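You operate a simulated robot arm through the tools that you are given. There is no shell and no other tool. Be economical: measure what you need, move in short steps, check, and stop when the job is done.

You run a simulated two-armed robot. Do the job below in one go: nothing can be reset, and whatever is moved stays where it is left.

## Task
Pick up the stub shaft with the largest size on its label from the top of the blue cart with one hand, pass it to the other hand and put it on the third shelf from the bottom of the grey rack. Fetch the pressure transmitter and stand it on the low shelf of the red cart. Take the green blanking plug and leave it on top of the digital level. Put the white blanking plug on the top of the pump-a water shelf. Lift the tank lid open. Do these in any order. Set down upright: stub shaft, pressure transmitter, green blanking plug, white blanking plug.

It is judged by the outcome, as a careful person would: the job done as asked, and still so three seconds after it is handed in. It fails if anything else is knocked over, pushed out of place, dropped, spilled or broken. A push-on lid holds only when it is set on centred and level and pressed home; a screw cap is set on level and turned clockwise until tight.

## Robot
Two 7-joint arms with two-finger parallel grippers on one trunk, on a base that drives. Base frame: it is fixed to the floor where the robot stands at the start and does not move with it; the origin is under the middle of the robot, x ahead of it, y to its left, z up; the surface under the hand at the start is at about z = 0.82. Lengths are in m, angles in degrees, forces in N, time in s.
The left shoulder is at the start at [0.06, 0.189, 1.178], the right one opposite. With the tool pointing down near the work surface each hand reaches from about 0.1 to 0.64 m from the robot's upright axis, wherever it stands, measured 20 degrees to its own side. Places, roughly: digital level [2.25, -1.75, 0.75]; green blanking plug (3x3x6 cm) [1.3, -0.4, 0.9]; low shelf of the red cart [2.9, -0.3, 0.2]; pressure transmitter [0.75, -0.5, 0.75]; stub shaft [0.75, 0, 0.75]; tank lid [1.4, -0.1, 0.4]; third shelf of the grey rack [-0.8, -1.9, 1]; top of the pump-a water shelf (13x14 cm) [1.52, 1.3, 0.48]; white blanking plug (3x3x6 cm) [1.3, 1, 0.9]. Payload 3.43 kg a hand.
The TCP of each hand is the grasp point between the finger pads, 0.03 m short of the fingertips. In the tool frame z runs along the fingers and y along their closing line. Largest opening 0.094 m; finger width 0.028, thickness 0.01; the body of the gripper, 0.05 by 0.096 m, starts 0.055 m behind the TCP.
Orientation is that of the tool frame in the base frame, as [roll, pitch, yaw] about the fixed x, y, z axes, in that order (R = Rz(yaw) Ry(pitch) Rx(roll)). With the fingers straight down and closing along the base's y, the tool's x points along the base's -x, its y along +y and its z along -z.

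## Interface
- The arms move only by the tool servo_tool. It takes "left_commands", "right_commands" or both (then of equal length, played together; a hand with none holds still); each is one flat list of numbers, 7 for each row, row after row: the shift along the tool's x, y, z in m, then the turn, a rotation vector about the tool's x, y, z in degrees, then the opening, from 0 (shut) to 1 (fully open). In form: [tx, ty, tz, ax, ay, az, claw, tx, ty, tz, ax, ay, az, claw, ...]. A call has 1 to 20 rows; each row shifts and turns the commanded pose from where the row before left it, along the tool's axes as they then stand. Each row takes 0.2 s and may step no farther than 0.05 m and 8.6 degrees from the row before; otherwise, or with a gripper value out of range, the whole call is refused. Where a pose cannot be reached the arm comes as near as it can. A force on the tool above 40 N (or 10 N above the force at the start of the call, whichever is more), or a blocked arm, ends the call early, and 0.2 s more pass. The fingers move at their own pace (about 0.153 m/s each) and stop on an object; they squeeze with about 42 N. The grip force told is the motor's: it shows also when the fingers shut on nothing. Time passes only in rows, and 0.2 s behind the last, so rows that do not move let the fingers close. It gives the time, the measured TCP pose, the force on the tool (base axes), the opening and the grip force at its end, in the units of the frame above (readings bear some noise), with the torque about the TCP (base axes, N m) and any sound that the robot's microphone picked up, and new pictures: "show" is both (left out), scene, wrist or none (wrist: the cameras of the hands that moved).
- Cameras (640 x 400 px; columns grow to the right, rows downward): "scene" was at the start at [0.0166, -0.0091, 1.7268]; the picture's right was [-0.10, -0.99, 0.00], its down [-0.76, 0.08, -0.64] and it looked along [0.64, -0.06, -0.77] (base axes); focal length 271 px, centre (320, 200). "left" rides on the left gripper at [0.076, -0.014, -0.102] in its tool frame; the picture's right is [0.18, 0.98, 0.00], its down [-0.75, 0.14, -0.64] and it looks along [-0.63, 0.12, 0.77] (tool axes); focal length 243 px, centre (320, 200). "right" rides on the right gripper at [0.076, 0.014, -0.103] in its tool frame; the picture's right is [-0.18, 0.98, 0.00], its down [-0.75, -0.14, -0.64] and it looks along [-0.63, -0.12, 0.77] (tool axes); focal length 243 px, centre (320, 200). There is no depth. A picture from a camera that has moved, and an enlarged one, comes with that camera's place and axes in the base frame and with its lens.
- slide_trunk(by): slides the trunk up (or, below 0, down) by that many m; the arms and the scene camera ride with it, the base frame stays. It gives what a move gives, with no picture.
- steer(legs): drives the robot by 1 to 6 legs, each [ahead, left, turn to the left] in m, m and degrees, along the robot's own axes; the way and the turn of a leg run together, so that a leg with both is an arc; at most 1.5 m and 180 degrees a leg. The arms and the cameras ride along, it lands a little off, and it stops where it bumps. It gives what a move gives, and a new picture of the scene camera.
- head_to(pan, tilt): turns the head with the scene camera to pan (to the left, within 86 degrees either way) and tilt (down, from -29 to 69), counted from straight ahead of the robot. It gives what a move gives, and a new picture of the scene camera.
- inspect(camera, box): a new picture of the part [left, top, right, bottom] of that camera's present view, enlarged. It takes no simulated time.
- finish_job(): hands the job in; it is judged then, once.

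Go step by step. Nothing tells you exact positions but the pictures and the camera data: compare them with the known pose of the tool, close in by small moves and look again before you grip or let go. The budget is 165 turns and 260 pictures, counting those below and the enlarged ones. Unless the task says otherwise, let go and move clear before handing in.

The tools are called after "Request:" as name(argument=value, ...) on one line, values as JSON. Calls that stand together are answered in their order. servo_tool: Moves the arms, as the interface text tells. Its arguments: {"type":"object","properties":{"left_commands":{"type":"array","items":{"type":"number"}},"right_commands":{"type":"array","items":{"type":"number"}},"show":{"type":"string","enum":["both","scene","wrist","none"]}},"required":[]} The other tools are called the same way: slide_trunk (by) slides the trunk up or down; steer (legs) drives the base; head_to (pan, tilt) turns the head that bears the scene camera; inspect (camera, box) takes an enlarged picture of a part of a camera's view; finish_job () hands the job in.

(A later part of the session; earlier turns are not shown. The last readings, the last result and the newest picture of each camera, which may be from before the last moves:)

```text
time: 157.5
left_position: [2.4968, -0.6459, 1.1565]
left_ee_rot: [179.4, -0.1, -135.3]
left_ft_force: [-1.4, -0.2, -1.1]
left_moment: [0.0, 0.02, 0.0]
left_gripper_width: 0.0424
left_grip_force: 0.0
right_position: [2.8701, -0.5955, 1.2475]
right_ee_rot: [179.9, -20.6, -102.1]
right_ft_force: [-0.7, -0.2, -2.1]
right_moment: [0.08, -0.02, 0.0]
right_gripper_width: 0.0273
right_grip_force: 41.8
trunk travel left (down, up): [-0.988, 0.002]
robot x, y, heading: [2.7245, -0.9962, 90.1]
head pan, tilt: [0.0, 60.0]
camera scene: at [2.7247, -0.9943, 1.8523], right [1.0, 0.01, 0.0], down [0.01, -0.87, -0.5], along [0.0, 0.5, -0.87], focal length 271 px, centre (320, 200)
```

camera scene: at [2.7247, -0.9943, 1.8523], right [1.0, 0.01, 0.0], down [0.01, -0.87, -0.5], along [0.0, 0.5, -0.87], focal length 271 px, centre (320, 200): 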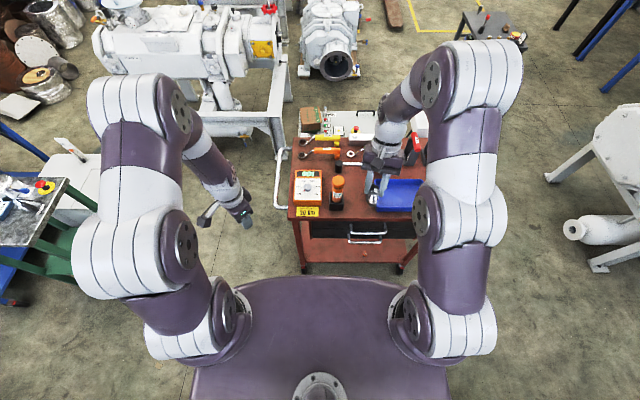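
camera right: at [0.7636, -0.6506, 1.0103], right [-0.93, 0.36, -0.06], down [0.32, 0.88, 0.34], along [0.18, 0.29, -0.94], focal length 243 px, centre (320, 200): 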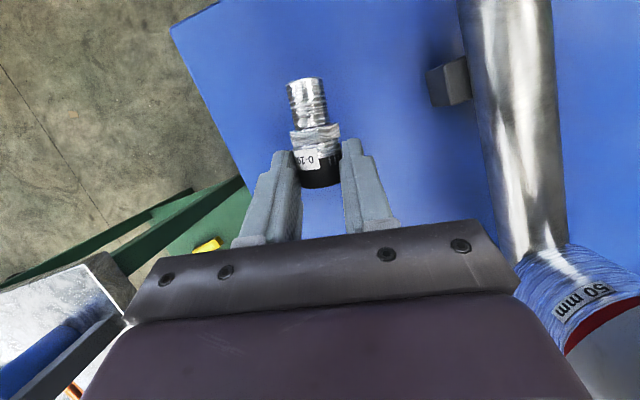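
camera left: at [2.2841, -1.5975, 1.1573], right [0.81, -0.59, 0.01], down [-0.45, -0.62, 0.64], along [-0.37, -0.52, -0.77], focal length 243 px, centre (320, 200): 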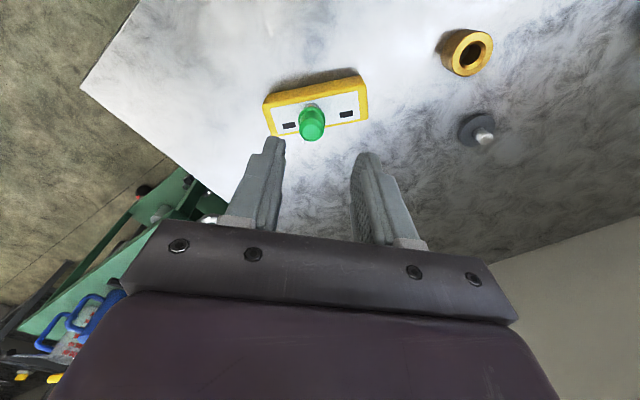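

I'll rotate the right hand forward so the transmitter becomes upright, here in the air in front of the cart.

Request:
servo_tool(right_commands=[0, 0, 0, 0, -8.2, 0, 0, 0, 0, 0, 0, -8.2, 0, 0, 0, 0, 0, 0, -8.2, 0, 0, 0, 0, 0, 0, -8.2, 0, 0, 0, 0, 0, 0, -8.2, 0, 0, 0, 0, 0, 0, -8.2, 0, 0], show="scene")

```text
time: 158.9
left_position: [2.4967, -0.6481, 1.1564]
left_ee_rot: [179.3, 0.0, -135.3]
left_ft_force: [0.0, -0.5, 0.6]
left_moment: [0.03, 0.0, -0.02]
left_gripper_width: 0.0424
left_grip_force: 0.0
right_position: [2.8688, -0.5981, 1.2502]
right_ee_rot: [179.6, 28.9, -102.2]
right_ft_force: [0.7, -0.7, -1.1]
right_moment: [0.02, -0.01, 0.0]
right_gripper_width: 0.0277
right_grip_force: 42.1
trunk travel left (down, up): [-0.988, 0.002]
robot x, y, heading: [2.7243, -0.9987, 90.5]
head pan, tilt: [0.0, 60.0]
camera scene: at [2.7251, -0.9983, 1.8523], right [1.0, 0.01, 0.0], down [0.01, -0.86, -0.5], along [0.0, 0.5, -0.86], focal length 271 px, centre (320, 200)
```

scene: 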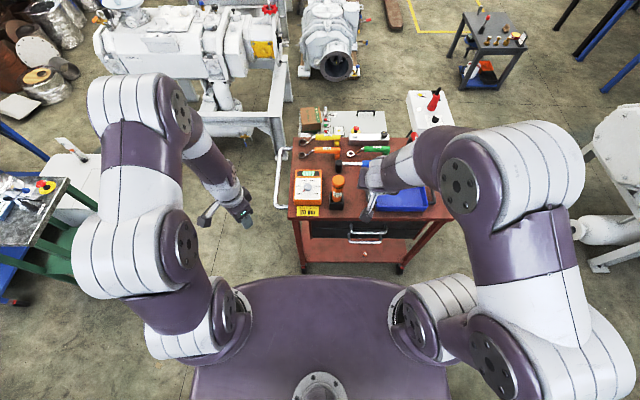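

Request:
servo_tool(right_commands=[0, 0, 0, 0, -8.2, 0, 0, 0, 0, 0, 0, -8.2, 0, 0, 0, 0, 0, 0, -8.2, 0, 0, 0, 0, 0, 0, -8.2, 0, 0, 0, 0, 0, 0, -7.8, 0, 0], show="both")

```text
time: 160.1
left_position: [2.4958, -0.6447, 1.1555]
left_ee_rot: [179.5, -0.1, -135.3]
left_ft_force: [0.0, 0.7, 1.0]
left_moment: [0.0, -0.01, 0.01]
left_gripper_width: 0.042
left_grip_force: 0.0
right_position: [2.865, -0.5463, 1.2558]
right_ee_rot: [179.6, 68.1, -102.5]
right_ft_force: [0.0, 0.5, -2.0]
right_moment: [-0.06, 0.02, 0.02]
right_gripper_width: 0.0274
right_grip_force: 42.0
right hand out of reach, approached as far as the arm can: row 5
trunk travel left (down, up): [-0.988, 0.002]
robot x, y, heading: [2.7236, -1.0011, 90.3]
head pan, tilt: [0.0, 60.0]
camera scene: at [2.7243, -0.9931, 1.8522], right [1.0, 0.01, 0.0], down [0.01, -0.87, -0.5], along [0.0, 0.5, -0.87], focal length 271 px, centre (320, 200)
camera right: at [2.825, -0.6647, 1.2231], right [-0.95, 0.27, 0.17], down [0.07, -0.34, 0.94], along [0.32, 0.9, 0.3], focal length 243 px, centre (320, 200)
```

scene: 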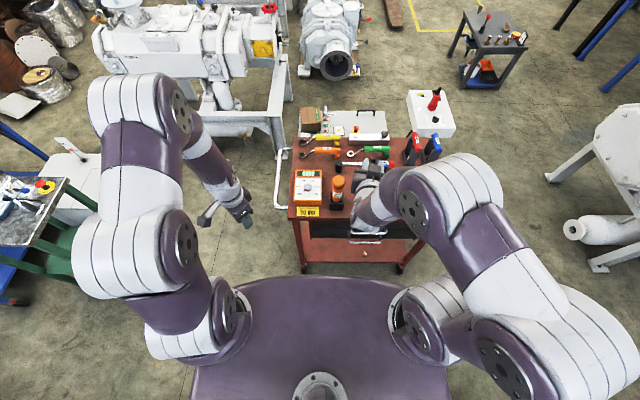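
right: 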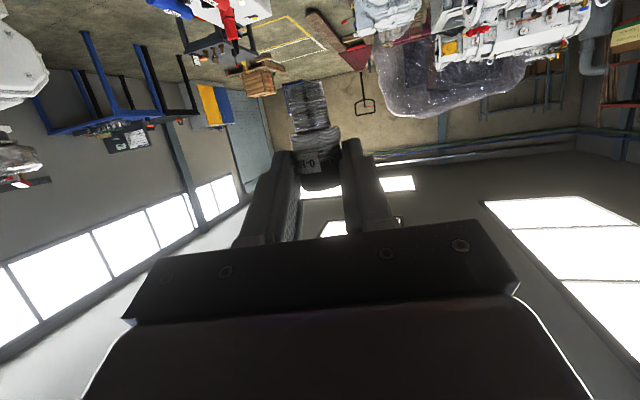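

The transmitter is now upright. I raise the left hand, back the base a bit from the cart and lower the trunk to shelf height.

Request:
servo_tool(left_commands=[0, 0, -0.04, 0, 0, 0, 0.45, 0, 0, -0.04, 0, 0, 0, 0.45, 0, 0, -0.04, 0, 0, 0, 0.45, 0, 0, -0.03, 0, 0, 0, 0.45], show="none")

Request:
steer(legs=[[-0.09, 0, 0]])

Request:
slide_trunk(by=-0.4)

Request:
head_to(pan=-15, tilt=50)

```text
time: 161.1
left_position: [2.4978, -0.6478, 1.3086]
left_ee_rot: [179.5, -0.1, -135.3]
left_ft_force: [0.3, -0.6, 0.4]
left_moment: [0.01, 0.02, 0.03]
left_gripper_width: 0.0426
left_grip_force: 0.1
right_position: [2.866, -0.5468, 1.2552]
right_ee_rot: [179.6, 68.1, -102.5]
right_ft_force: [0.3, 0.6, -1.6]
right_moment: [-0.05, 0.03, -0.02]
right_gripper_width: 0.0273
right_grip_force: 41.6
trunk travel left (down, up): [-0.988, 0.002]
robot x, y, heading: [2.7246, -0.9991, 90.5]
head pan, tilt: [0.0, 60.0]
```

```text
time: 162.2
left_position: [2.4955, -0.7293, 1.3066]
left_ee_rot: [179.6, -0.1, -135.3]
left_ft_force: [-0.3, 0.4, -0.1]
left_moment: [-0.01, 0.0, -0.02]
left_gripper_width: 0.0425
left_grip_force: 0.0
right_position: [2.8648, -0.633, 1.2534]
right_ee_rot: [180.0, 67.7, -102.3]
right_ft_force: [-0.3, -0.4, -1.5]
right_moment: [-0.05, 0.0, -0.02]
right_gripper_width: 0.0276
right_grip_force: 42.1
trunk travel left (down, up): [-0.988, 0.002]
robot x, y, heading: [2.7213, -1.0896, 90.4]
head pan, tilt: [0.0, 60.0]
camera scene: at [2.7246, -1.077, 1.8521], right [1.0, 0.01, 0.0], down [0.01, -0.87, -0.5], along [0.0, 0.5, -0.87], focal length 271 px, centre (320, 200)
```

scene: 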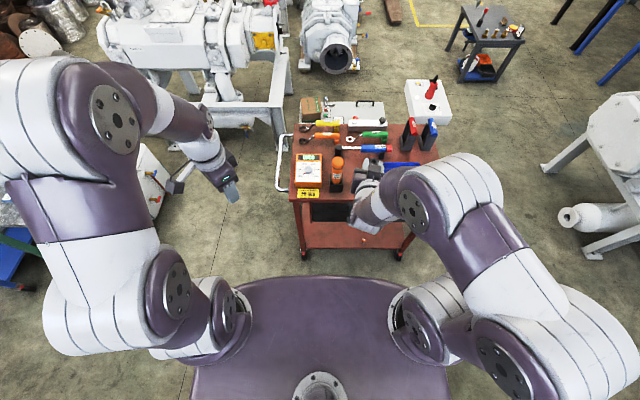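

```text
time: 166.0
left_position: [2.4964, -0.7369, 0.9071]
left_ee_rot: [179.4, -0.1, -135.3]
left_ft_force: [0.5, -0.9, 0.7]
left_moment: [0.01, 0.03, -0.03]
left_gripper_width: 0.0424
left_grip_force: 0.0
right_position: [2.8659, -0.6359, 0.856]
right_ee_rot: [179.7, 68.1, -102.5]
right_ft_force: [-0.5, -0.3, -1.4]
right_moment: [-0.01, 0.01, 0.01]
right_gripper_width: 0.0275
right_grip_force: 42.0
trunk travel left (down, up): [-0.588, 0.402]
robot x, y, heading: [2.7227, -1.0906, 90.4]
head pan, tilt: [0.0, 60.0]
```

```text
time: 166.8
left_position: [2.4973, -0.7357, 0.9078]
left_ee_rot: [179.5, -0.1, -135.2]
left_ft_force: [-1.6, 0.3, 0.0]
left_moment: [-0.02, 0.01, -0.02]
left_gripper_width: 0.042
left_grip_force: 0.0
right_position: [2.8644, -0.637, 0.8556]
right_ee_rot: [179.7, 68.1, -102.5]
right_ft_force: [0.3, 0.8, -2.3]
right_moment: [-0.03, 0.0, -0.01]
right_gripper_width: 0.0272
right_grip_force: 41.9
trunk travel left (down, up): [-0.588, 0.402]
robot x, y, heading: [2.727, -1.0894, 90.4]
head pan, tilt: [-15.0, 50.0]
camera scene: at [2.7446, -1.0771, 1.4648], right [0.97, -0.25, 0.0], down [-0.19, -0.74, -0.64], along [0.16, 0.62, -0.77], focal length 271 px, centre (320, 200)
```

scene: 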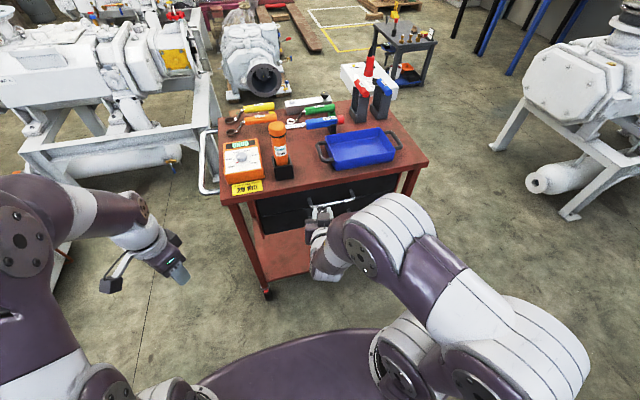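

Request:
slide_trunk(by=-0.47)

Request:
head_to(pan=-15, tilt=45)

```text
refused: -0.47 is not a number from -0.4 to 0.4
```

```text
time: 167.5
left_position: [2.4961, -0.7366, 0.9079]
left_ee_rot: [179.5, -0.1, -135.3]
left_ft_force: [-0.1, -0.5, -0.3]
left_moment: [0.0, 0.02, 0.0]
left_gripper_width: 0.0424
left_grip_force: 0.2
right_position: [2.8664, -0.6372, 0.8559]
right_ee_rot: [179.8, 68.2, -102.5]
right_ft_force: [0.8, -0.4, -1.3]
right_moment: [-0.05, 0.04, 0.03]
right_gripper_width: 0.0273
right_grip_force: 42.0
trunk travel left (down, up): [-0.588, 0.402]
robot x, y, heading: [2.7221, -1.0912, 90.5]
head pan, tilt: [-15.0, 45.0]
camera scene: at [2.7458, -1.0729, 1.4717], right [0.97, -0.25, 0.0], down [-0.18, -0.68, -0.71], along [0.18, 0.68, -0.71], focal length 271 px, centre (320, 200)
```

scene: 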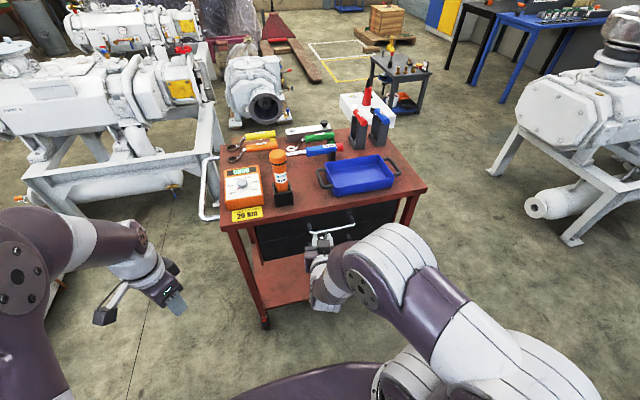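

Request:
slide_trunk(by=-0.4)

Request:
head_to(pan=-15, tilt=35)

Request:
inspect(camera="right", box=[0, 0, 640, 400])

```text
time: 171.3
left_position: [2.4969, -0.7357, 0.5084]
left_ee_rot: [179.4, -0.1, -135.3]
left_ft_force: [0.9, 0.0, -0.1]
left_moment: [-0.03, 0.0, 0.0]
left_gripper_width: 0.0425
left_grip_force: 0.0
right_position: [2.8659, -0.6375, 0.4564]
right_ee_rot: [179.6, 68.1, -102.5]
right_ft_force: [-0.2, 0.6, -2.1]
right_moment: [0.01, 0.02, 0.04]
right_gripper_width: 0.0278
right_grip_force: 41.9
trunk travel left (down, up): [-0.188, 0.802]
robot x, y, heading: [2.7225, -1.0903, 90.3]
head pan, tilt: [-15.0, 45.0]
```

```text
time: 172.0
left_position: [2.4965, -0.7353, 0.508]
left_ee_rot: [179.4, -0.1, -135.4]
left_ft_force: [1.0, 0.5, -0.3]
left_moment: [0.0, 0.03, 0.04]
left_gripper_width: 0.0425
left_grip_force: 0.1
right_position: [2.8659, -0.6371, 0.4565]
right_ee_rot: [179.8, 68.1, -102.5]
right_ft_force: [0.0, 0.1, -1.7]
right_moment: [-0.02, 0.0, 0.05]
right_gripper_width: 0.0275
right_grip_force: 42.5
trunk travel left (down, up): [-0.188, 0.802]
robot x, y, heading: [2.725, -1.0921, 90.4]
head pan, tilt: [-15.0, 35.0]
camera scene: at [2.7474, -1.0665, 1.0865], right [0.97, -0.25, 0.0], down [-0.14, -0.56, -0.82], along [0.21, 0.79, -0.57], focal length 271 px, centre (320, 200)
```

scene: 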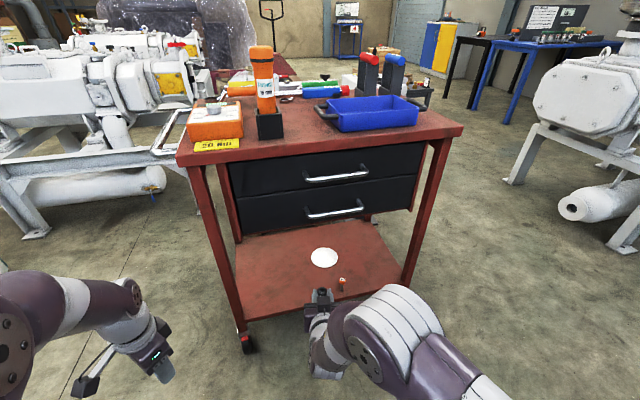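

```text
1.00 times, centred on (320, 200) of right (not enlarged: the box is as wide or as high as the picture)
camera zoom: at [2.8255, -0.7562, 0.4235], right [-0.95, 0.27, 0.17], down [0.07, -0.34, 0.94], along [0.32, 0.9, 0.3], focal length 243 px, centre (320, 200)
```

zoom: 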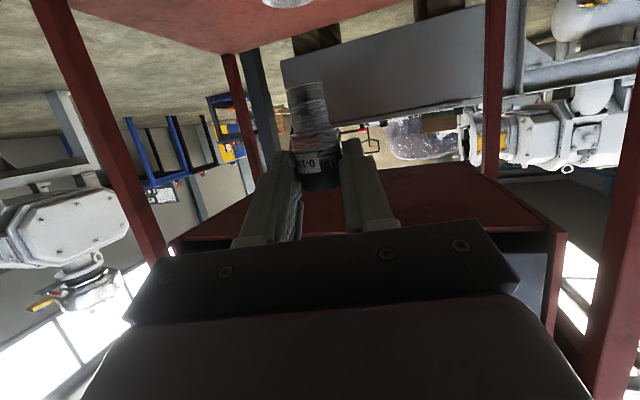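

The shelf is free at about [2.85, -0.44]; a white disc and a small pin stand further right. I lower a bit more and drive forward.

Request:
slide_trunk(by=-0.12)

Request:
steer(legs=[[0.17, 0.01, 0]])

Request:
inspect(camera="scene", box=[220, 200, 440, 380])

Request:
inspect(camera="right", box=[0, 0, 640, 400])

```text
time: 173.5
left_position: [2.4973, -0.7361, 0.3878]
left_ee_rot: [179.3, -0.1, -135.3]
left_ft_force: [-0.3, 0.3, 0.2]
left_moment: [0.01, 0.01, -0.04]
left_gripper_width: 0.0422
left_grip_force: 0.1
right_position: [2.8659, -0.6369, 0.3353]
right_ee_rot: [179.6, 68.1, -102.5]
right_ft_force: [0.3, 1.1, -1.9]
right_moment: [-0.02, 0.02, -0.01]
right_gripper_width: 0.0274
right_grip_force: 42.0
trunk travel left (down, up): [-0.068, 0.922]
robot x, y, heading: [2.725, -1.0899, 90.4]
head pan, tilt: [-15.0, 35.0]
```

```text
time: 175.0
left_position: [2.4866, -0.57, 0.3884]
left_ee_rot: [179.4, -0.1, -135.2]
left_ft_force: [-0.5, 1.1, 0.3]
left_moment: [-0.03, -0.03, -0.01]
left_gripper_width: 0.0421
left_grip_force: 0.1
right_position: [2.8539, -0.4716, 0.3352]
right_ee_rot: [179.7, 68.2, -102.4]
right_ft_force: [0.2, -0.1, -1.9]
right_moment: [-0.02, 0.01, 0.0]
right_gripper_width: 0.0275
right_grip_force: 42.1
trunk travel left (down, up): [-0.068, 0.922]
robot x, y, heading: [2.7111, -0.9248, 90.6]
head pan, tilt: [-15.0, 35.0]
camera scene: at [2.7362, -0.901, 0.9665], right [0.97, -0.25, 0.0], down [-0.14, -0.56, -0.82], along [0.21, 0.79, -0.57], focal length 271 px, centre (320, 200)
```

scene: 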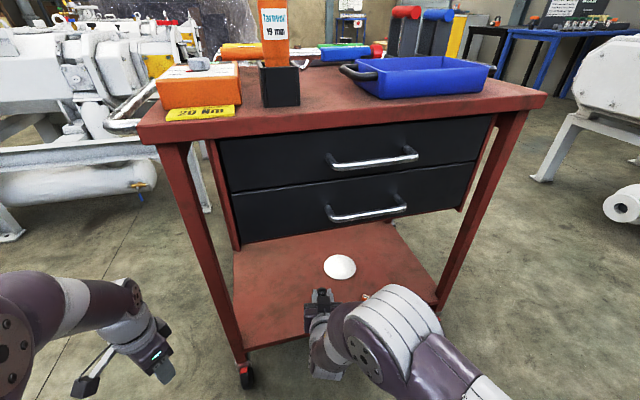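

```text
2.22 times, centred on (330, 290) of scene
camera zoom: at [2.7362, -0.901, 0.9665], right [0.97, -0.25, 0.0], down [-0.14, -0.56, -0.82], along [0.21, 0.79, -0.57], focal length 603 px, centre (298, 0)
```

zoom: 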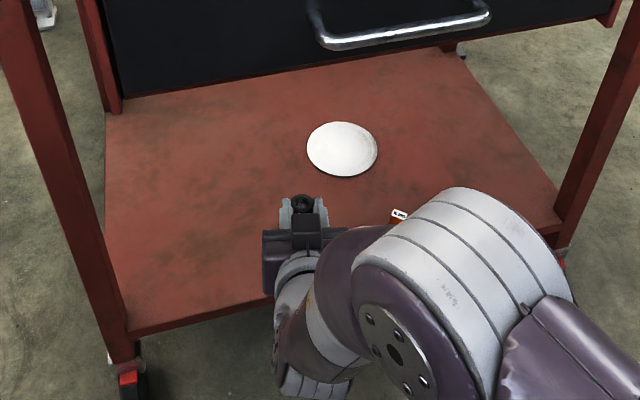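

```text
1.00 times, centred on (320, 200) of right (not enlarged: the box is as wide or as high as the picture)
camera zoom: at [2.8141, -0.5907, 0.3035], right [-0.95, 0.27, 0.17], down [0.07, -0.34, 0.94], along [0.31, 0.9, 0.3], focal length 243 px, centre (320, 200)
```

zoom: 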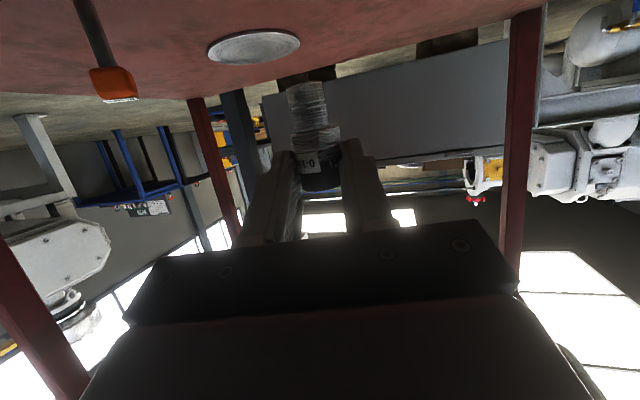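

Request:
servo_tool(right_commands=[0.0093, 0, 0.0037, 0, -1.4, 0, 0, 0.0093, 0, 0.0037, 0, 0, 0, 0, 0.0093, 0, 0.0037, 0, 0, 0, 0], show="wrist")

Request:
inspect(camera="scene", box=[280, 250, 400, 340])

```text
time: 175.8
left_position: [2.4853, -0.5707, 0.3875]
left_ee_rot: [179.5, -0.1, -135.3]
left_ft_force: [0.6, -0.4, 0.3]
left_moment: [-0.01, 0.0, 0.02]
left_gripper_width: 0.0424
left_grip_force: 0.1
right_position: [2.854, -0.4529, 0.3184]
right_ee_rot: [179.6, 69.0, -102.4]
right_ft_force: [-0.5, 0.4, -1.8]
right_moment: [-0.03, 0.05, 0.0]
right_gripper_width: 0.0274
right_grip_force: 42.3
right hand out of reach, approached as far as the arm can: row 1, 2, 3
trunk travel left (down, up): [-0.068, 0.922]
robot x, y, heading: [2.7133, -0.9263, 90.5]
head pan, tilt: [-15.0, 35.0]
camera right: at [2.8139, -0.5718, 0.2841], right [-0.95, 0.27, 0.17], down [0.07, -0.35, 0.93], along [0.31, 0.9, 0.32], focal length 243 px, centre (320, 200)
```

right: 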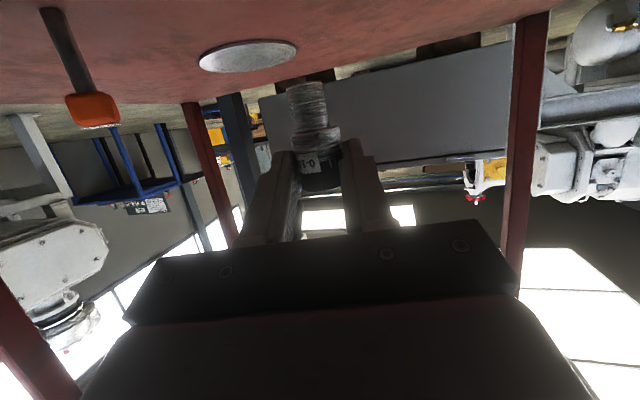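

```text
4.44 times, centred on (340, 295) of scene
camera zoom: at [2.7362, -0.9009, 0.9665], right [0.97, -0.25, 0.0], down [-0.14, -0.56, -0.82], along [0.21, 0.79, -0.57], focal length 1206 px, centre (231, -222)
```

zoom: 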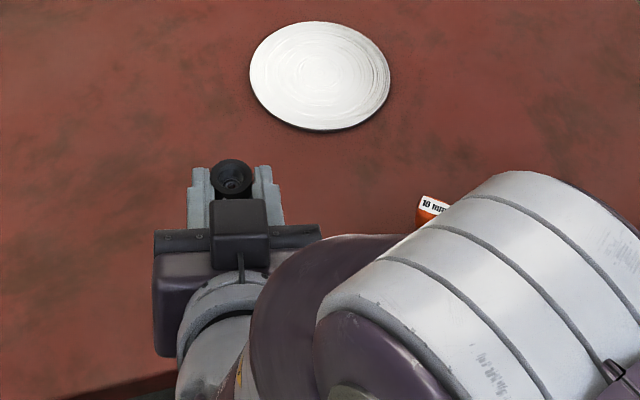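

Request:
slide_trunk(by=-0.02)

Request:
inspect(camera="right", box=[160, 0, 480, 200])

```text
time: 176.4
left_position: [2.4854, -0.5696, 0.3689]
left_ee_rot: [179.4, -0.1, -135.3]
left_ft_force: [-0.2, 0.4, 0.1]
left_moment: [-0.02, 0.02, 0.0]
left_gripper_width: 0.0425
left_grip_force: 0.0
right_position: [2.8523, -0.4536, 0.2981]
right_ee_rot: [179.6, 69.1, -102.4]
right_ft_force: [-0.4, -0.2, -1.8]
right_moment: [0.0, -0.01, 0.0]
right_gripper_width: 0.0276
right_grip_force: 42.2
trunk travel left (down, up): [-0.048, 0.942]
robot x, y, heading: [2.7153, -0.9239, 90.4]
head pan, tilt: [-15.0, 35.0]
```

```text
2.00 times, centred on (320, 100) of right
camera zoom: at [2.8138, -0.5719, 0.2641], right [-0.95, 0.27, 0.17], down [0.07, -0.35, 0.93], along [0.31, 0.9, 0.32], focal length 485 px, centre (320, 400)
```

zoom: 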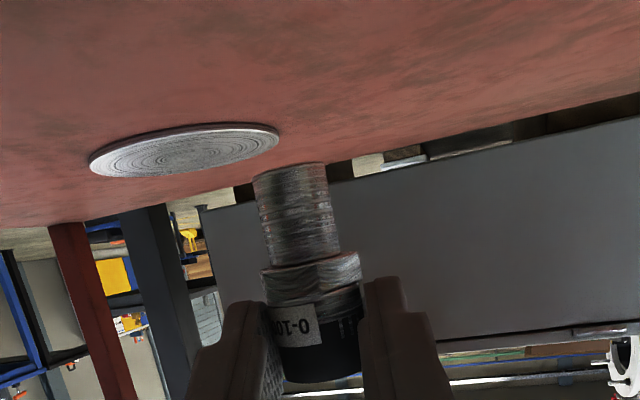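

Request:
slide_trunk(by=-0.025)

Request:
inspect(camera="right", box=[160, 0, 480, 200])

```text
time: 177.1
left_position: [2.4863, -0.5716, 0.3429]
left_ee_rot: [179.3, 0.0, -135.3]
left_ft_force: [-0.3, 0.0, -0.1]
left_moment: [-0.01, -0.01, 0.01]
left_gripper_width: 0.0426
left_grip_force: 0.2
right_position: [2.8545, -0.4526, 0.2735]
right_ee_rot: [179.5, 69.1, -102.4]
right_ft_force: [0.0, 0.6, -1.4]
right_moment: [-0.04, 0.01, -0.04]
right_gripper_width: 0.0274
right_grip_force: 42.2
trunk travel left (down, up): [-0.023, 0.967]
robot x, y, heading: [2.7142, -0.9261, 90.5]
head pan, tilt: [-15.0, 35.0]
```

```text
2.00 times, centred on (320, 100) of right
camera zoom: at [2.8138, -0.5719, 0.2391], right [-0.95, 0.27, 0.17], down [0.07, -0.35, 0.93], along [0.31, 0.9, 0.32], focal length 485 px, centre (320, 400)
```

zoom: 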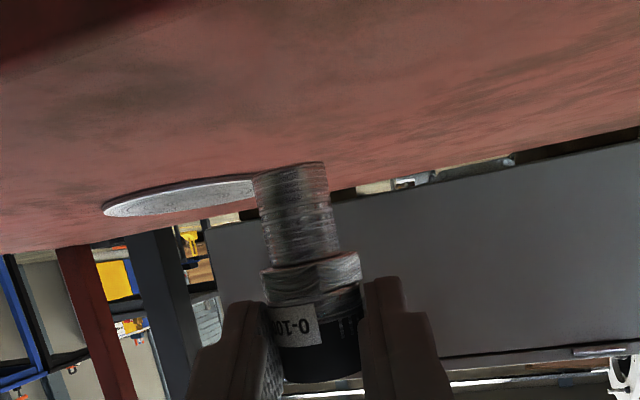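

Request:
slide_trunk(by=-0.015)

Request:
inspect(camera="right", box=[160, 0, 480, 200])

```text
time: 177.8
left_position: [2.4846, -0.5705, 0.3286]
left_ee_rot: [179.4, -0.1, -135.3]
left_ft_force: [0.5, -1.3, -0.9]
left_moment: [0.0, -0.01, 0.0]
left_gripper_width: 0.0424
left_grip_force: 0.0
right_position: [2.8536, -0.4537, 0.2584]
right_ee_rot: [179.6, 69.0, -102.4]
right_ft_force: [-0.6, 0.4, -1.8]
right_moment: [-0.03, 0.01, -0.03]
right_gripper_width: 0.0275
right_grip_force: 42.4
trunk travel left (down, up): [-0.008, 0.982]
robot x, y, heading: [2.7149, -0.9261, 90.3]
head pan, tilt: [-15.0, 35.0]
```

```text
2.00 times, centred on (320, 100) of right
camera zoom: at [2.8138, -0.5719, 0.2241], right [-0.95, 0.27, 0.17], down [0.07, -0.35, 0.93], along [0.31, 0.9, 0.32], focal length 485 px, centre (320, 400)
```

zoom: 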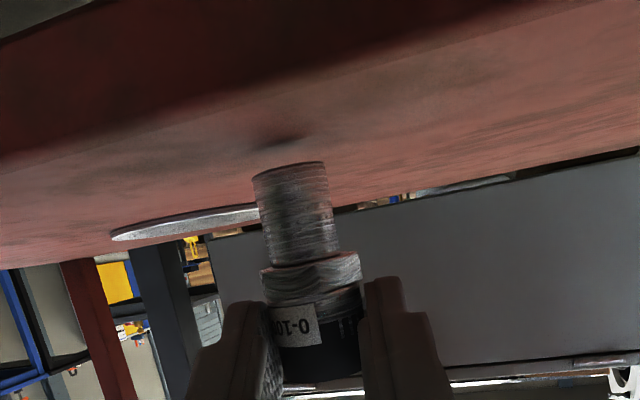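

Request:
slide_trunk(by=-0.008)

Request:
servo_tool(right_commands=[0.003, 0, 0.0012, 0, 0, 0, 0, 0.003, 0, 0.0012, 0, 0, 0, 0], show="none")

Request:
inspect(camera="right", box=[160, 0, 480, 200])

```text
time: 178.3
left_position: [2.4848, -0.5708, 0.3204]
left_ee_rot: [179.3, 0.1, -135.4]
left_ft_force: [0.3, 0.2, -0.4]
left_moment: [-0.04, -0.04, -0.01]
left_gripper_width: 0.0426
left_grip_force: 0.0
right_position: [2.8528, -0.4534, 0.253]
right_ee_rot: [179.2, 69.4, -102.7]
right_ft_force: [1.5, 2.5, 9.7]
right_moment: [0.36, -0.02, -0.06]
right_gripper_width: 0.0276
right_grip_force: 42.2
trunk travel left (down, up): [0.0, 0.99]
robot x, y, heading: [2.7128, -0.9238, 90.3]
head pan, tilt: [-15.0, 35.0]
```

```text
time: 178.9
left_position: [2.4851, -0.5716, 0.3197]
left_ee_rot: [179.4, 0.1, -135.3]
left_ft_force: [0.3, -0.4, -0.5]
left_moment: [-0.02, 0.0, -0.02]
left_gripper_width: 0.0422
left_grip_force: 0.1
right_position: [2.854, -0.4528, 0.2477]
right_ee_rot: [179.3, 69.0, -102.7]
right_ft_force: [5.4, 0.7, 27.3]
right_moment: [0.74, -0.2, -0.11]
right_gripper_width: 0.0282
right_grip_force: 41.7
trunk travel left (down, up): [0.0, 0.99]
robot x, y, heading: [2.7101, -0.9242, 90.4]
head pan, tilt: [-15.0, 35.0]
```

```text
2.00 times, centred on (320, 100) of right
camera zoom: at [2.8139, -0.5702, 0.2136], right [-0.95, 0.27, 0.18], down [0.07, -0.35, 0.93], along [0.31, 0.9, 0.32], focal length 485 px, centre (320, 400)
```

zoom: 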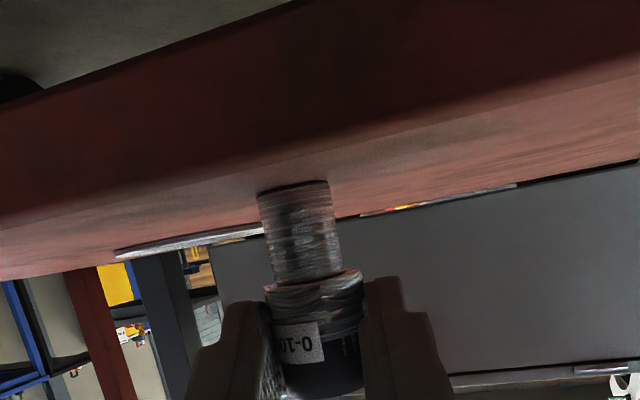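

Firm contact on the shelf. I relieve the force and open.

Request:
servo_tool(right_commands=[-0.0028, 0, -0.0011, 0, 0, 0, 0, -0.0019, 0, -0.0007, 0, 0, 0, 0], show="none")

Request:
inspect(camera="right", box=[160, 0, 480, 200])

```text
time: 179.5
left_position: [2.4852, -0.5708, 0.3196]
left_ee_rot: [179.4, 0.1, -135.3]
left_ft_force: [0.3, 1.4, 0.0]
left_moment: [-0.01, 0.0, 0.05]
left_gripper_width: 0.0421
left_grip_force: 0.1
right_position: [2.853, -0.4542, 0.2481]
right_ee_rot: [179.9, 68.8, -102.2]
right_ft_force: [-0.2, 5.4, 11.1]
right_moment: [0.52, 0.01, -0.02]
right_gripper_width: 0.0276
right_grip_force: 42.0
trunk travel left (down, up): [0.0, 0.99]
robot x, y, heading: [2.7151, -0.9236, 90.7]
head pan, tilt: [-15.0, 35.0]
```

```text
2.00 times, centred on (320, 100) of right
camera zoom: at [2.8138, -0.5727, 0.2142], right [-0.95, 0.27, 0.17], down [0.07, -0.35, 0.93], along [0.31, 0.9, 0.31], focal length 485 px, centre (320, 400)
```

zoom: 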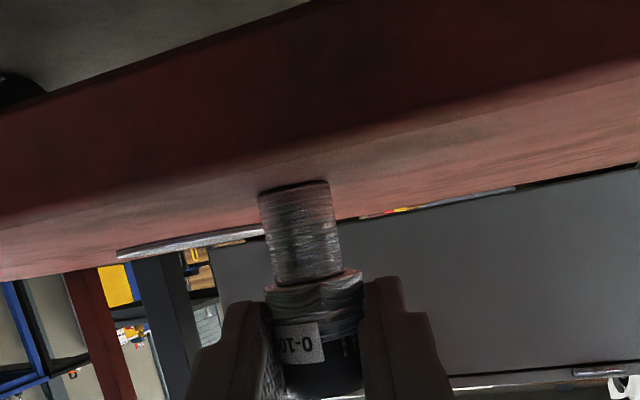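

Request:
servo_tool(right_commands=[0, 0, 0, 0, 0, 0, 0.33, 0, 0, 0, 0, 0, 0, 0.38, 0, 0, 0, 0, 0, 0, 0.55, 0, 0, 0, 0, 0, 0, 0.75], show="wrist")

Request:
inspect(camera="scene", box=[280, 250, 400, 340])

```text
time: 180.5
left_position: [2.4859, -0.5707, 0.3193]
left_ee_rot: [179.4, -0.1, -135.3]
left_ft_force: [-0.4, -0.1, -0.2]
left_moment: [-0.02, 0.02, -0.04]
left_gripper_width: 0.0424
left_grip_force: 0.0
right_position: [2.8541, -0.4537, 0.2492]
right_ee_rot: [179.7, 68.9, -102.4]
right_ft_force: [-1.7, 1.5, 0.7]
right_moment: [-0.01, 0.01, -0.01]
right_gripper_width: 0.0705
right_grip_force: 0.0
trunk travel left (down, up): [0.0, 0.99]
robot x, y, heading: [2.7148, -0.9257, 90.3]
head pan, tilt: [-15.0, 35.0]
camera right: at [2.8139, -0.5722, 0.2147], right [-0.95, 0.27, 0.17], down [0.07, -0.35, 0.93], along [0.31, 0.9, 0.31], focal length 243 px, centre (320, 200)
```

right: 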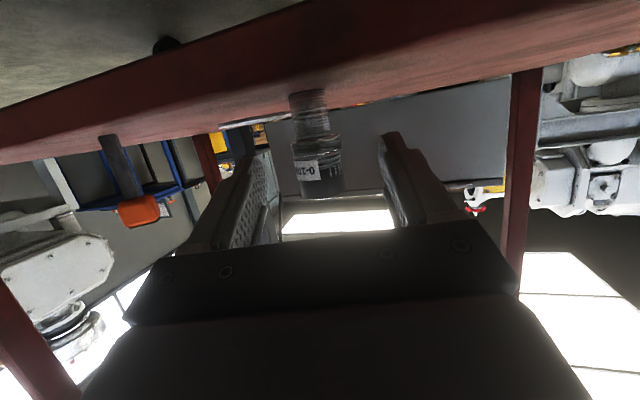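

```text
4.44 times, centred on (340, 295) of scene
camera zoom: at [2.7361, -0.901, 0.8985], right [0.97, -0.25, 0.0], down [-0.14, -0.56, -0.82], along [0.21, 0.79, -0.57], focal length 1206 px, centre (231, -222)
```

zoom: 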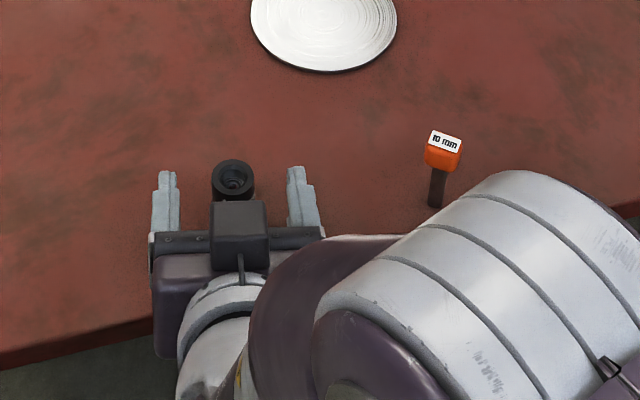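

It stands upright by itself on the shelf. I withdraw straight back.

Request:
steer(legs=[[-0.17, 0, 0]])

Request:
inspect(camera="scene", box=[240, 180, 420, 320])

```text
time: 182.0
left_position: [2.4879, -0.7423, 0.3202]
left_ee_rot: [179.5, -0.1, -135.4]
left_ft_force: [0.3, -0.2, -0.3]
left_moment: [0.01, -0.01, 0.01]
left_gripper_width: 0.0425
left_grip_force: 0.1
right_position: [2.8558, -0.6262, 0.2482]
right_ee_rot: [179.6, 69.0, -102.4]
right_ft_force: [-0.4, -0.2, 0.0]
right_moment: [-0.01, -0.01, 0.03]
right_gripper_width: 0.0705
right_grip_force: 0.1
trunk travel left (down, up): [0.0, 0.99]
robot x, y, heading: [2.7172, -1.0943, 90.5]
head pan, tilt: [-15.0, 35.0]
camera scene: at [2.7374, -1.0731, 0.8985], right [0.97, -0.25, 0.0], down [-0.14, -0.56, -0.82], along [0.21, 0.79, -0.57], focal length 271 px, centre (320, 200)
```

scene: 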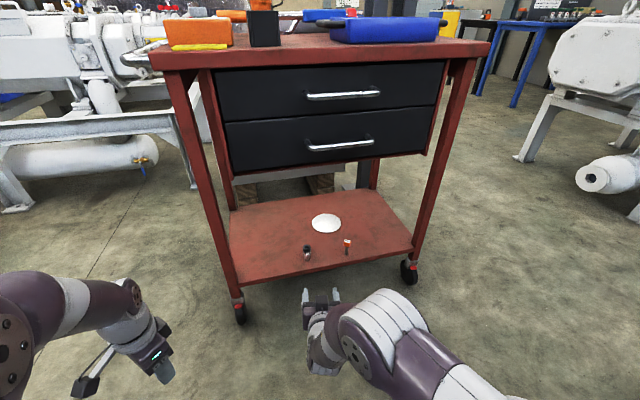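

```text
2.86 times, centred on (330, 250) of scene
camera zoom: at [2.7374, -1.0731, 0.8985], right [0.97, -0.25, 0.0], down [-0.14, -0.56, -0.82], along [0.21, 0.79, -0.57], focal length 775 px, centre (291, 57)
```

zoom: 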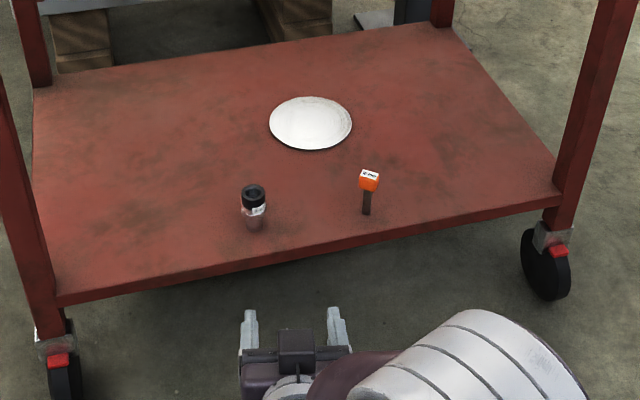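

The transmitter stands on the low shelf of the red cart. Next is the tank lid; I raise the trunk, restore both hands to pointing down, and drive round to the tank's east side.

Request:
slide_trunk(by=0.4)

Request:
slide_trunk(by=0.4)

Request:
servo_tool(left_commands=[0, 0, 0, 0, 0, -7.5, 0.5, 0, 0, 0, 0, 0, -7.5, 0.5, 0, 0, 0, 0, 0, -7.5, 0.5, 0, 0, 0, 0, 0, -7.5, 0.5, 0, 0, 0, 0, 0, -7.5, 0.5, 0, 0, 0, 0, 0, -7.5, 0.5, 0, 0, 0, 0, 0, 0, 0.5, 0, 0, 0, 0, 0, 0, 0.5, 0, 0, 0, 0, 0, 0, 0.5, 0, 0, 0, 0, 0, 0, 0.5, 0, 0, 0, 0, 0, 0, 0.5], right_commands=[0, 0, 0, 0, 7.67, 0, 0.75, 0, 0, 0, 0, 7.67, 0, 0.75, 0, 0, 0, 0, 7.67, 0, 0.75, 0, 0, 0, 0, 7.67, 0, 0.75, 0, 0, 0, 0, 7.67, 0, 0.75, 0, 0, 0, 0, 7.67, 0, 0.75, 0, 0, 0, 0, 7.67, 0, 0.75, 0, 0, 0, 0, 7.67, 0, 0.75, 0, 0, 0, 0, 7.67, 0, 0.75, 0, 0, 0, 0, 0, -6.2, 0.75, 0, 0, 0, 0, 0, -6.2, 0.75], show="none")

Request:
steer(legs=[[0, 0.64, 0], [0.95, 0, 0], [0, 0, 90]])

```text
time: 185.8
left_position: [2.487, -0.7422, 0.7191]
left_ee_rot: [179.4, -0.1, -135.4]
left_ft_force: [0.1, 0.2, 0.2]
left_moment: [0.03, -0.04, -0.01]
left_gripper_width: 0.0424
left_grip_force: 0.0
right_position: [2.8557, -0.6262, 0.6497]
right_ee_rot: [179.6, 69.1, -102.5]
right_ft_force: [0.1, -0.8, -0.5]
right_moment: [0.02, 0.0, 0.0]
right_gripper_width: 0.0705
right_grip_force: 0.0
trunk travel left (down, up): [-0.4, 0.59]
robot x, y, heading: [2.7131, -1.0992, 90.1]
head pan, tilt: [-15.0, 35.0]
```

```text
time: 189.7
left_position: [2.4857, -0.743, 1.1198]
left_ee_rot: [179.5, -0.2, -135.4]
left_ft_force: [-0.3, 0.5, 0.6]
left_moment: [0.01, -0.01, -0.03]
left_gripper_width: 0.0421
left_grip_force: 0.2
right_position: [2.855, -0.6268, 1.0486]
right_ee_rot: [179.6, 69.0, -102.5]
right_ft_force: [-0.8, 1.6, -0.5]
right_moment: [0.0, -0.02, -0.02]
right_gripper_width: 0.0703
right_grip_force: 0.0
trunk travel left (down, up): [-0.8, 0.19]
robot x, y, heading: [2.7132, -1.0977, 90.4]
head pan, tilt: [-15.0, 35.0]
```

```text
time: 192.1
left_position: [2.4867, -0.7418, 1.119]
left_ee_rot: [179.6, 0.4, -90.5]
left_ft_force: [0.4, 0.0, 0.2]
left_moment: [-0.01, 0.02, 0.0]
left_gripper_width: 0.047
left_grip_force: 0.1
right_position: [2.8576, -0.6268, 1.0481]
right_ee_rot: [179.8, 0.0, -89.8]
right_ft_force: [0.8, 0.6, -0.3]
right_moment: [0.02, 0.0, 0.02]
right_gripper_width: 0.0704
right_grip_force: 0.1
trunk travel left (down, up): [-0.8, 0.19]
robot x, y, heading: [2.7143, -1.0959, 90.6]
head pan, tilt: [-15.0, 35.0]
```

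```text
time: 203.9
left_position: [1.7435, -0.3784, 1.1188]
left_ee_rot: [179.7, 0.3, 0.7]
left_ft_force: [-0.1, 0.8, -0.1]
left_moment: [0.05, -0.01, 0.0]
left_gripper_width: 0.0469
left_grip_force: 0.1
right_position: [1.6209, -0.0114, 1.0487]
right_ee_rot: [179.9, 0.0, 1.2]
right_ft_force: [-0.6, -0.6, 0.0]
right_moment: [0.0, -0.02, 0.02]
right_gripper_width: 0.0704
right_grip_force: 0.1
trunk travel left (down, up): [-0.8, 0.19]
robot x, y, heading: [2.0912, -0.1459, -178.5]
head pan, tilt: [-15.0, 35.0]
camera scene: at [2.0682, -0.1237, 1.6985], right [0.24, 0.97, 0.0], down [0.56, -0.13, -0.82], along [-0.8, 0.19, -0.57], focal length 271 px, centre (320, 200)
```

scene: 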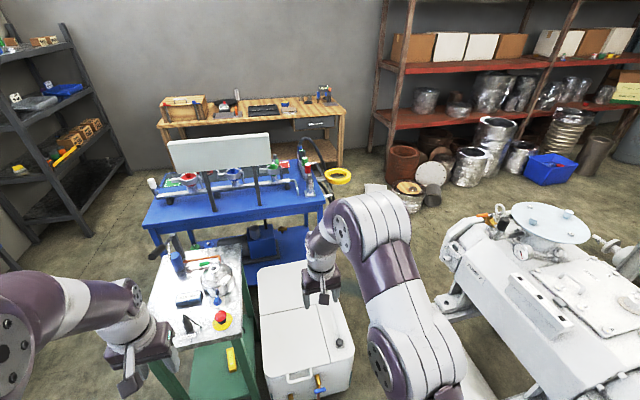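

The tank lies ahead with a chrome handle at its near end. Zoom in on it.

Request:
head_to(pan=0, tilt=60)

Request:
inspect(camera="scene", box=[220, 100, 420, 260])

```text
time: 204.8
left_position: [1.7448, -0.3786, 1.1202]
left_ee_rot: [179.6, 0.4, 0.7]
left_ft_force: [-0.1, -0.3, -0.6]
left_moment: [0.01, 0.01, 0.04]
left_gripper_width: 0.0469
left_grip_force: 0.1
right_position: [1.6215, -0.0117, 1.0496]
right_ee_rot: [179.9, 0.0, 1.2]
right_ft_force: [0.4, -0.5, 0.9]
right_moment: [-0.01, -0.01, 0.0]
right_gripper_width: 0.0703
right_grip_force: 0.0
trunk travel left (down, up): [-0.8, 0.19]
robot x, y, heading: [2.0942, -0.1464, -178.5]
head pan, tilt: [0.0, 60.0]
camera scene: at [2.0871, -0.146, 1.6643], right [-0.02, 1.0, 0.0], down [0.87, 0.02, -0.5], along [-0.5, -0.01, -0.87], focal length 271 px, centre (320, 200)
```

scene: 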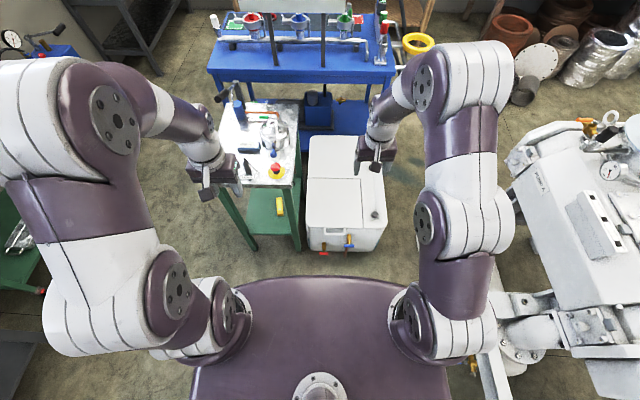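

```text
2.50 times, centred on (320, 180) of scene
camera zoom: at [2.0871, -0.146, 1.6643], right [-0.02, 1.0, 0.0], down [0.87, 0.02, -0.5], along [-0.5, -0.01, -0.87], focal length 678 px, centre (320, 250)
```

zoom: 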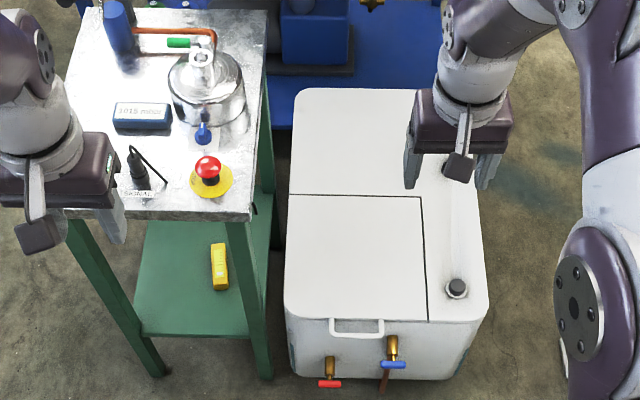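

The lid's hinge is at x ≈ 1.23 and its handle bar at about [1.56, -0.08, 0.42]. I'll tilt the right hand forward with closed fingers, lower the trunk and hook under the bar.

Request:
servo_tool(left_commands=[0, 0, -0.03, 0, 0, 0, 0.5, 0, 0, -0.03, 0, 0, 0, 0.5, 0, 0, -0.03, 0, 0, 0, 0.5, 0, 0, -0.03, 0, 0, 0, 0.5, 0, 0, 0, 0, 0, 0, 0.5, 0, 0, 0, 0, 0, 0, 0.5, 0, 0, 0, 0, 0, 0, 0.5, 0, 0, 0, 0, 0, 0, 0.5], right_commands=[0, 0, 0, 0, -8.1, 0, 0, 0, 0, 0, 0, -8.1, 0, 0, 0, 0, 0, 0, -8.1, 0, 0, 0, 0, 0, 0, -8.1, 0, 0, 0, 0, 0, 0, -8.1, 0, 0, 0, 0, 0, 0, -8.1, 0, 0, 0, 0, 0, 0, -8.1, 0, 0, 0, 0, 0, 0, -8.1, 0, 0], show="none")

Request:
slide_trunk(by=-0.4)

Request:
head_to(pan=5, tilt=50)

```text
time: 206.6
left_position: [1.7489, -0.3819, 1.2144]
left_ee_rot: [179.5, 0.3, 0.7]
left_ft_force: [-0.5, 0.7, -0.3]
left_moment: [-0.01, 0.0, -0.01]
left_gripper_width: 0.0471
left_grip_force: 0.0
left hand out of reach, approached as far as the arm can: row 4
right_position: [1.6091, -0.0158, 1.0494]
right_ee_rot: [-177.3, 64.5, 3.7]
right_ft_force: [-0.5, 0.3, -0.4]
right_moment: [0.0, 0.01, 0.01]
right_gripper_width: 0.0
right_grip_force: 33.0
right hand out of reach, approached as far as the arm can: row 5, 6, 8
trunk travel left (down, up): [-0.8, 0.19]
robot x, y, heading: [2.0939, -0.1442, -178.7]
head pan, tilt: [0.0, 60.0]
```

```text
time: 210.4
left_position: [1.7499, -0.3801, 0.8151]
left_ee_rot: [179.6, 0.4, 0.7]
left_ft_force: [-0.1, 0.1, 0.3]
left_moment: [-0.01, 0.03, 0.03]
left_gripper_width: 0.047
left_grip_force: 0.0
right_position: [1.6106, -0.0146, 0.6506]
right_ee_rot: [-177.2, 64.4, 3.7]
right_ft_force: [0.3, -0.1, -0.8]
right_moment: [0.01, -0.02, 0.0]
right_gripper_width: 0.0
right_grip_force: 32.8
trunk travel left (down, up): [-0.4, 0.59]
robot x, y, heading: [2.0951, -0.1432, -178.5]
head pan, tilt: [0.0, 60.0]
```

```text
time: 211.2
left_position: [1.7495, -0.3812, 0.8156]
left_ee_rot: [179.6, 0.4, 0.7]
left_ft_force: [-0.2, 0.4, 0.0]
left_moment: [0.0, 0.01, 0.0]
left_gripper_width: 0.0471
left_grip_force: 0.0
right_position: [1.6085, -0.0145, 0.6505]
right_ee_rot: [-177.2, 64.4, 3.8]
right_ft_force: [-0.1, 0.1, 0.1]
right_moment: [-0.01, 0.01, -0.03]
right_gripper_width: 0.0
right_grip_force: 33.1
trunk travel left (down, up): [-0.4, 0.59]
robot x, y, heading: [2.0905, -0.1427, -178.8]
head pan, tilt: [5.0, 50.0]
camera scene: at [2.0774, -0.153, 1.2768], right [-0.11, 0.99, 0.0], down [0.76, 0.09, -0.64], along [-0.64, -0.07, -0.77], focal length 271 px, centre (320, 200)
```

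scene: 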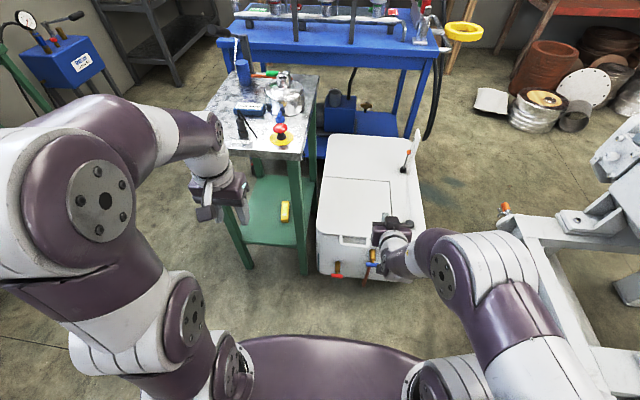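

Request:
servo_tool(right_commands=[0, 0.036, 0, 0, 0, 0, 0, 0, 0.036, 0, 0, 0, 0, 0], show="none")

Request:
slide_trunk(by=-0.225)

Request:
inspect(camera="scene", box=[270, 160, 430, 300])

Request:
inspect(camera="right", box=[0, 0, 640, 400])

```text
time: 211.8
left_position: [1.7501, -0.3815, 0.8162]
left_ee_rot: [179.6, 0.3, 0.6]
left_ft_force: [-0.6, 1.0, 0.1]
left_moment: [0.0, 0.02, 0.03]
left_gripper_width: 0.0468
left_grip_force: 0.0
right_position: [1.6083, -0.0853, 0.6495]
right_ee_rot: [-177.1, 64.6, 3.7]
right_ft_force: [-0.3, 1.3, 0.6]
right_moment: [0.01, 0.01, 0.0]
right_gripper_width: 0.0
right_grip_force: 32.9
trunk travel left (down, up): [-0.4, 0.59]
robot x, y, heading: [2.0959, -0.1455, -178.7]
head pan, tilt: [5.0, 50.0]
```

```text
time: 214.1
left_position: [1.7493, -0.3804, 0.5904]
left_ee_rot: [179.6, 0.4, 0.7]
left_ft_force: [-0.9, -0.4, 0.1]
left_moment: [-0.03, -0.01, 0.0]
left_gripper_width: 0.0472
left_grip_force: 0.1
right_position: [1.6084, -0.0848, 0.4254]
right_ee_rot: [-177.2, 64.4, 3.7]
right_ft_force: [0.3, 0.4, -0.4]
right_moment: [-0.02, 0.0, 0.02]
right_gripper_width: 0.0
right_grip_force: 32.7
trunk travel left (down, up): [-0.175, 0.815]
robot x, y, heading: [2.0951, -0.1452, -178.6]
head pan, tilt: [5.0, 50.0]
```

```text
2.86 times, centred on (350, 230) of scene
camera zoom: at [2.0774, -0.153, 1.0519], right [-0.11, 0.99, 0.0], down [0.76, 0.09, -0.64], along [-0.64, -0.07, -0.77], focal length 775 px, centre (234, 114)
```

zoom: 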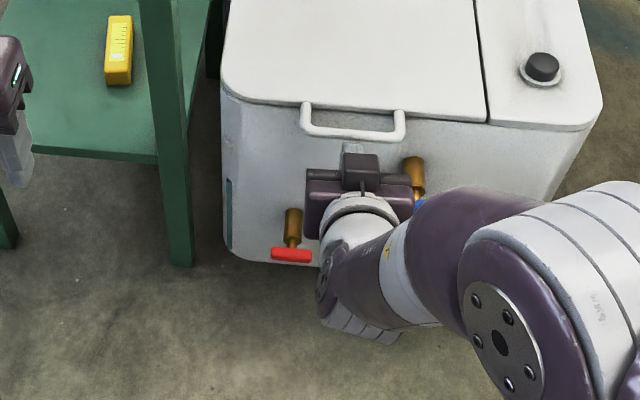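

```text
1.00 times, centred on (320, 200) of right (not enlarged: the box is as wide or as high as the picture)
camera zoom: at [1.7335, -0.0967, 0.3998], right [-0.06, -0.99, 0.15], down [0.25, 0.13, 0.96], along [-0.97, 0.09, 0.24], focal length 243 px, centre (320, 200)
```

zoom: 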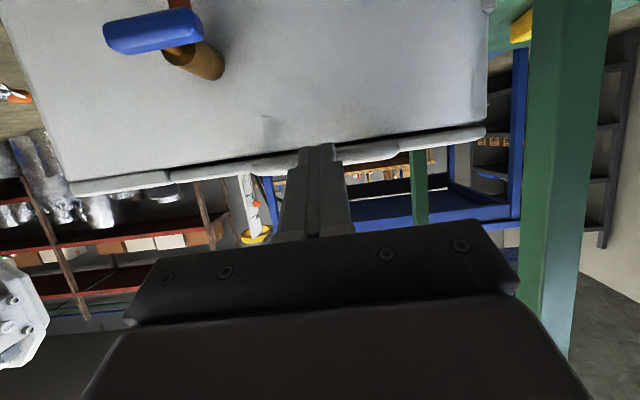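

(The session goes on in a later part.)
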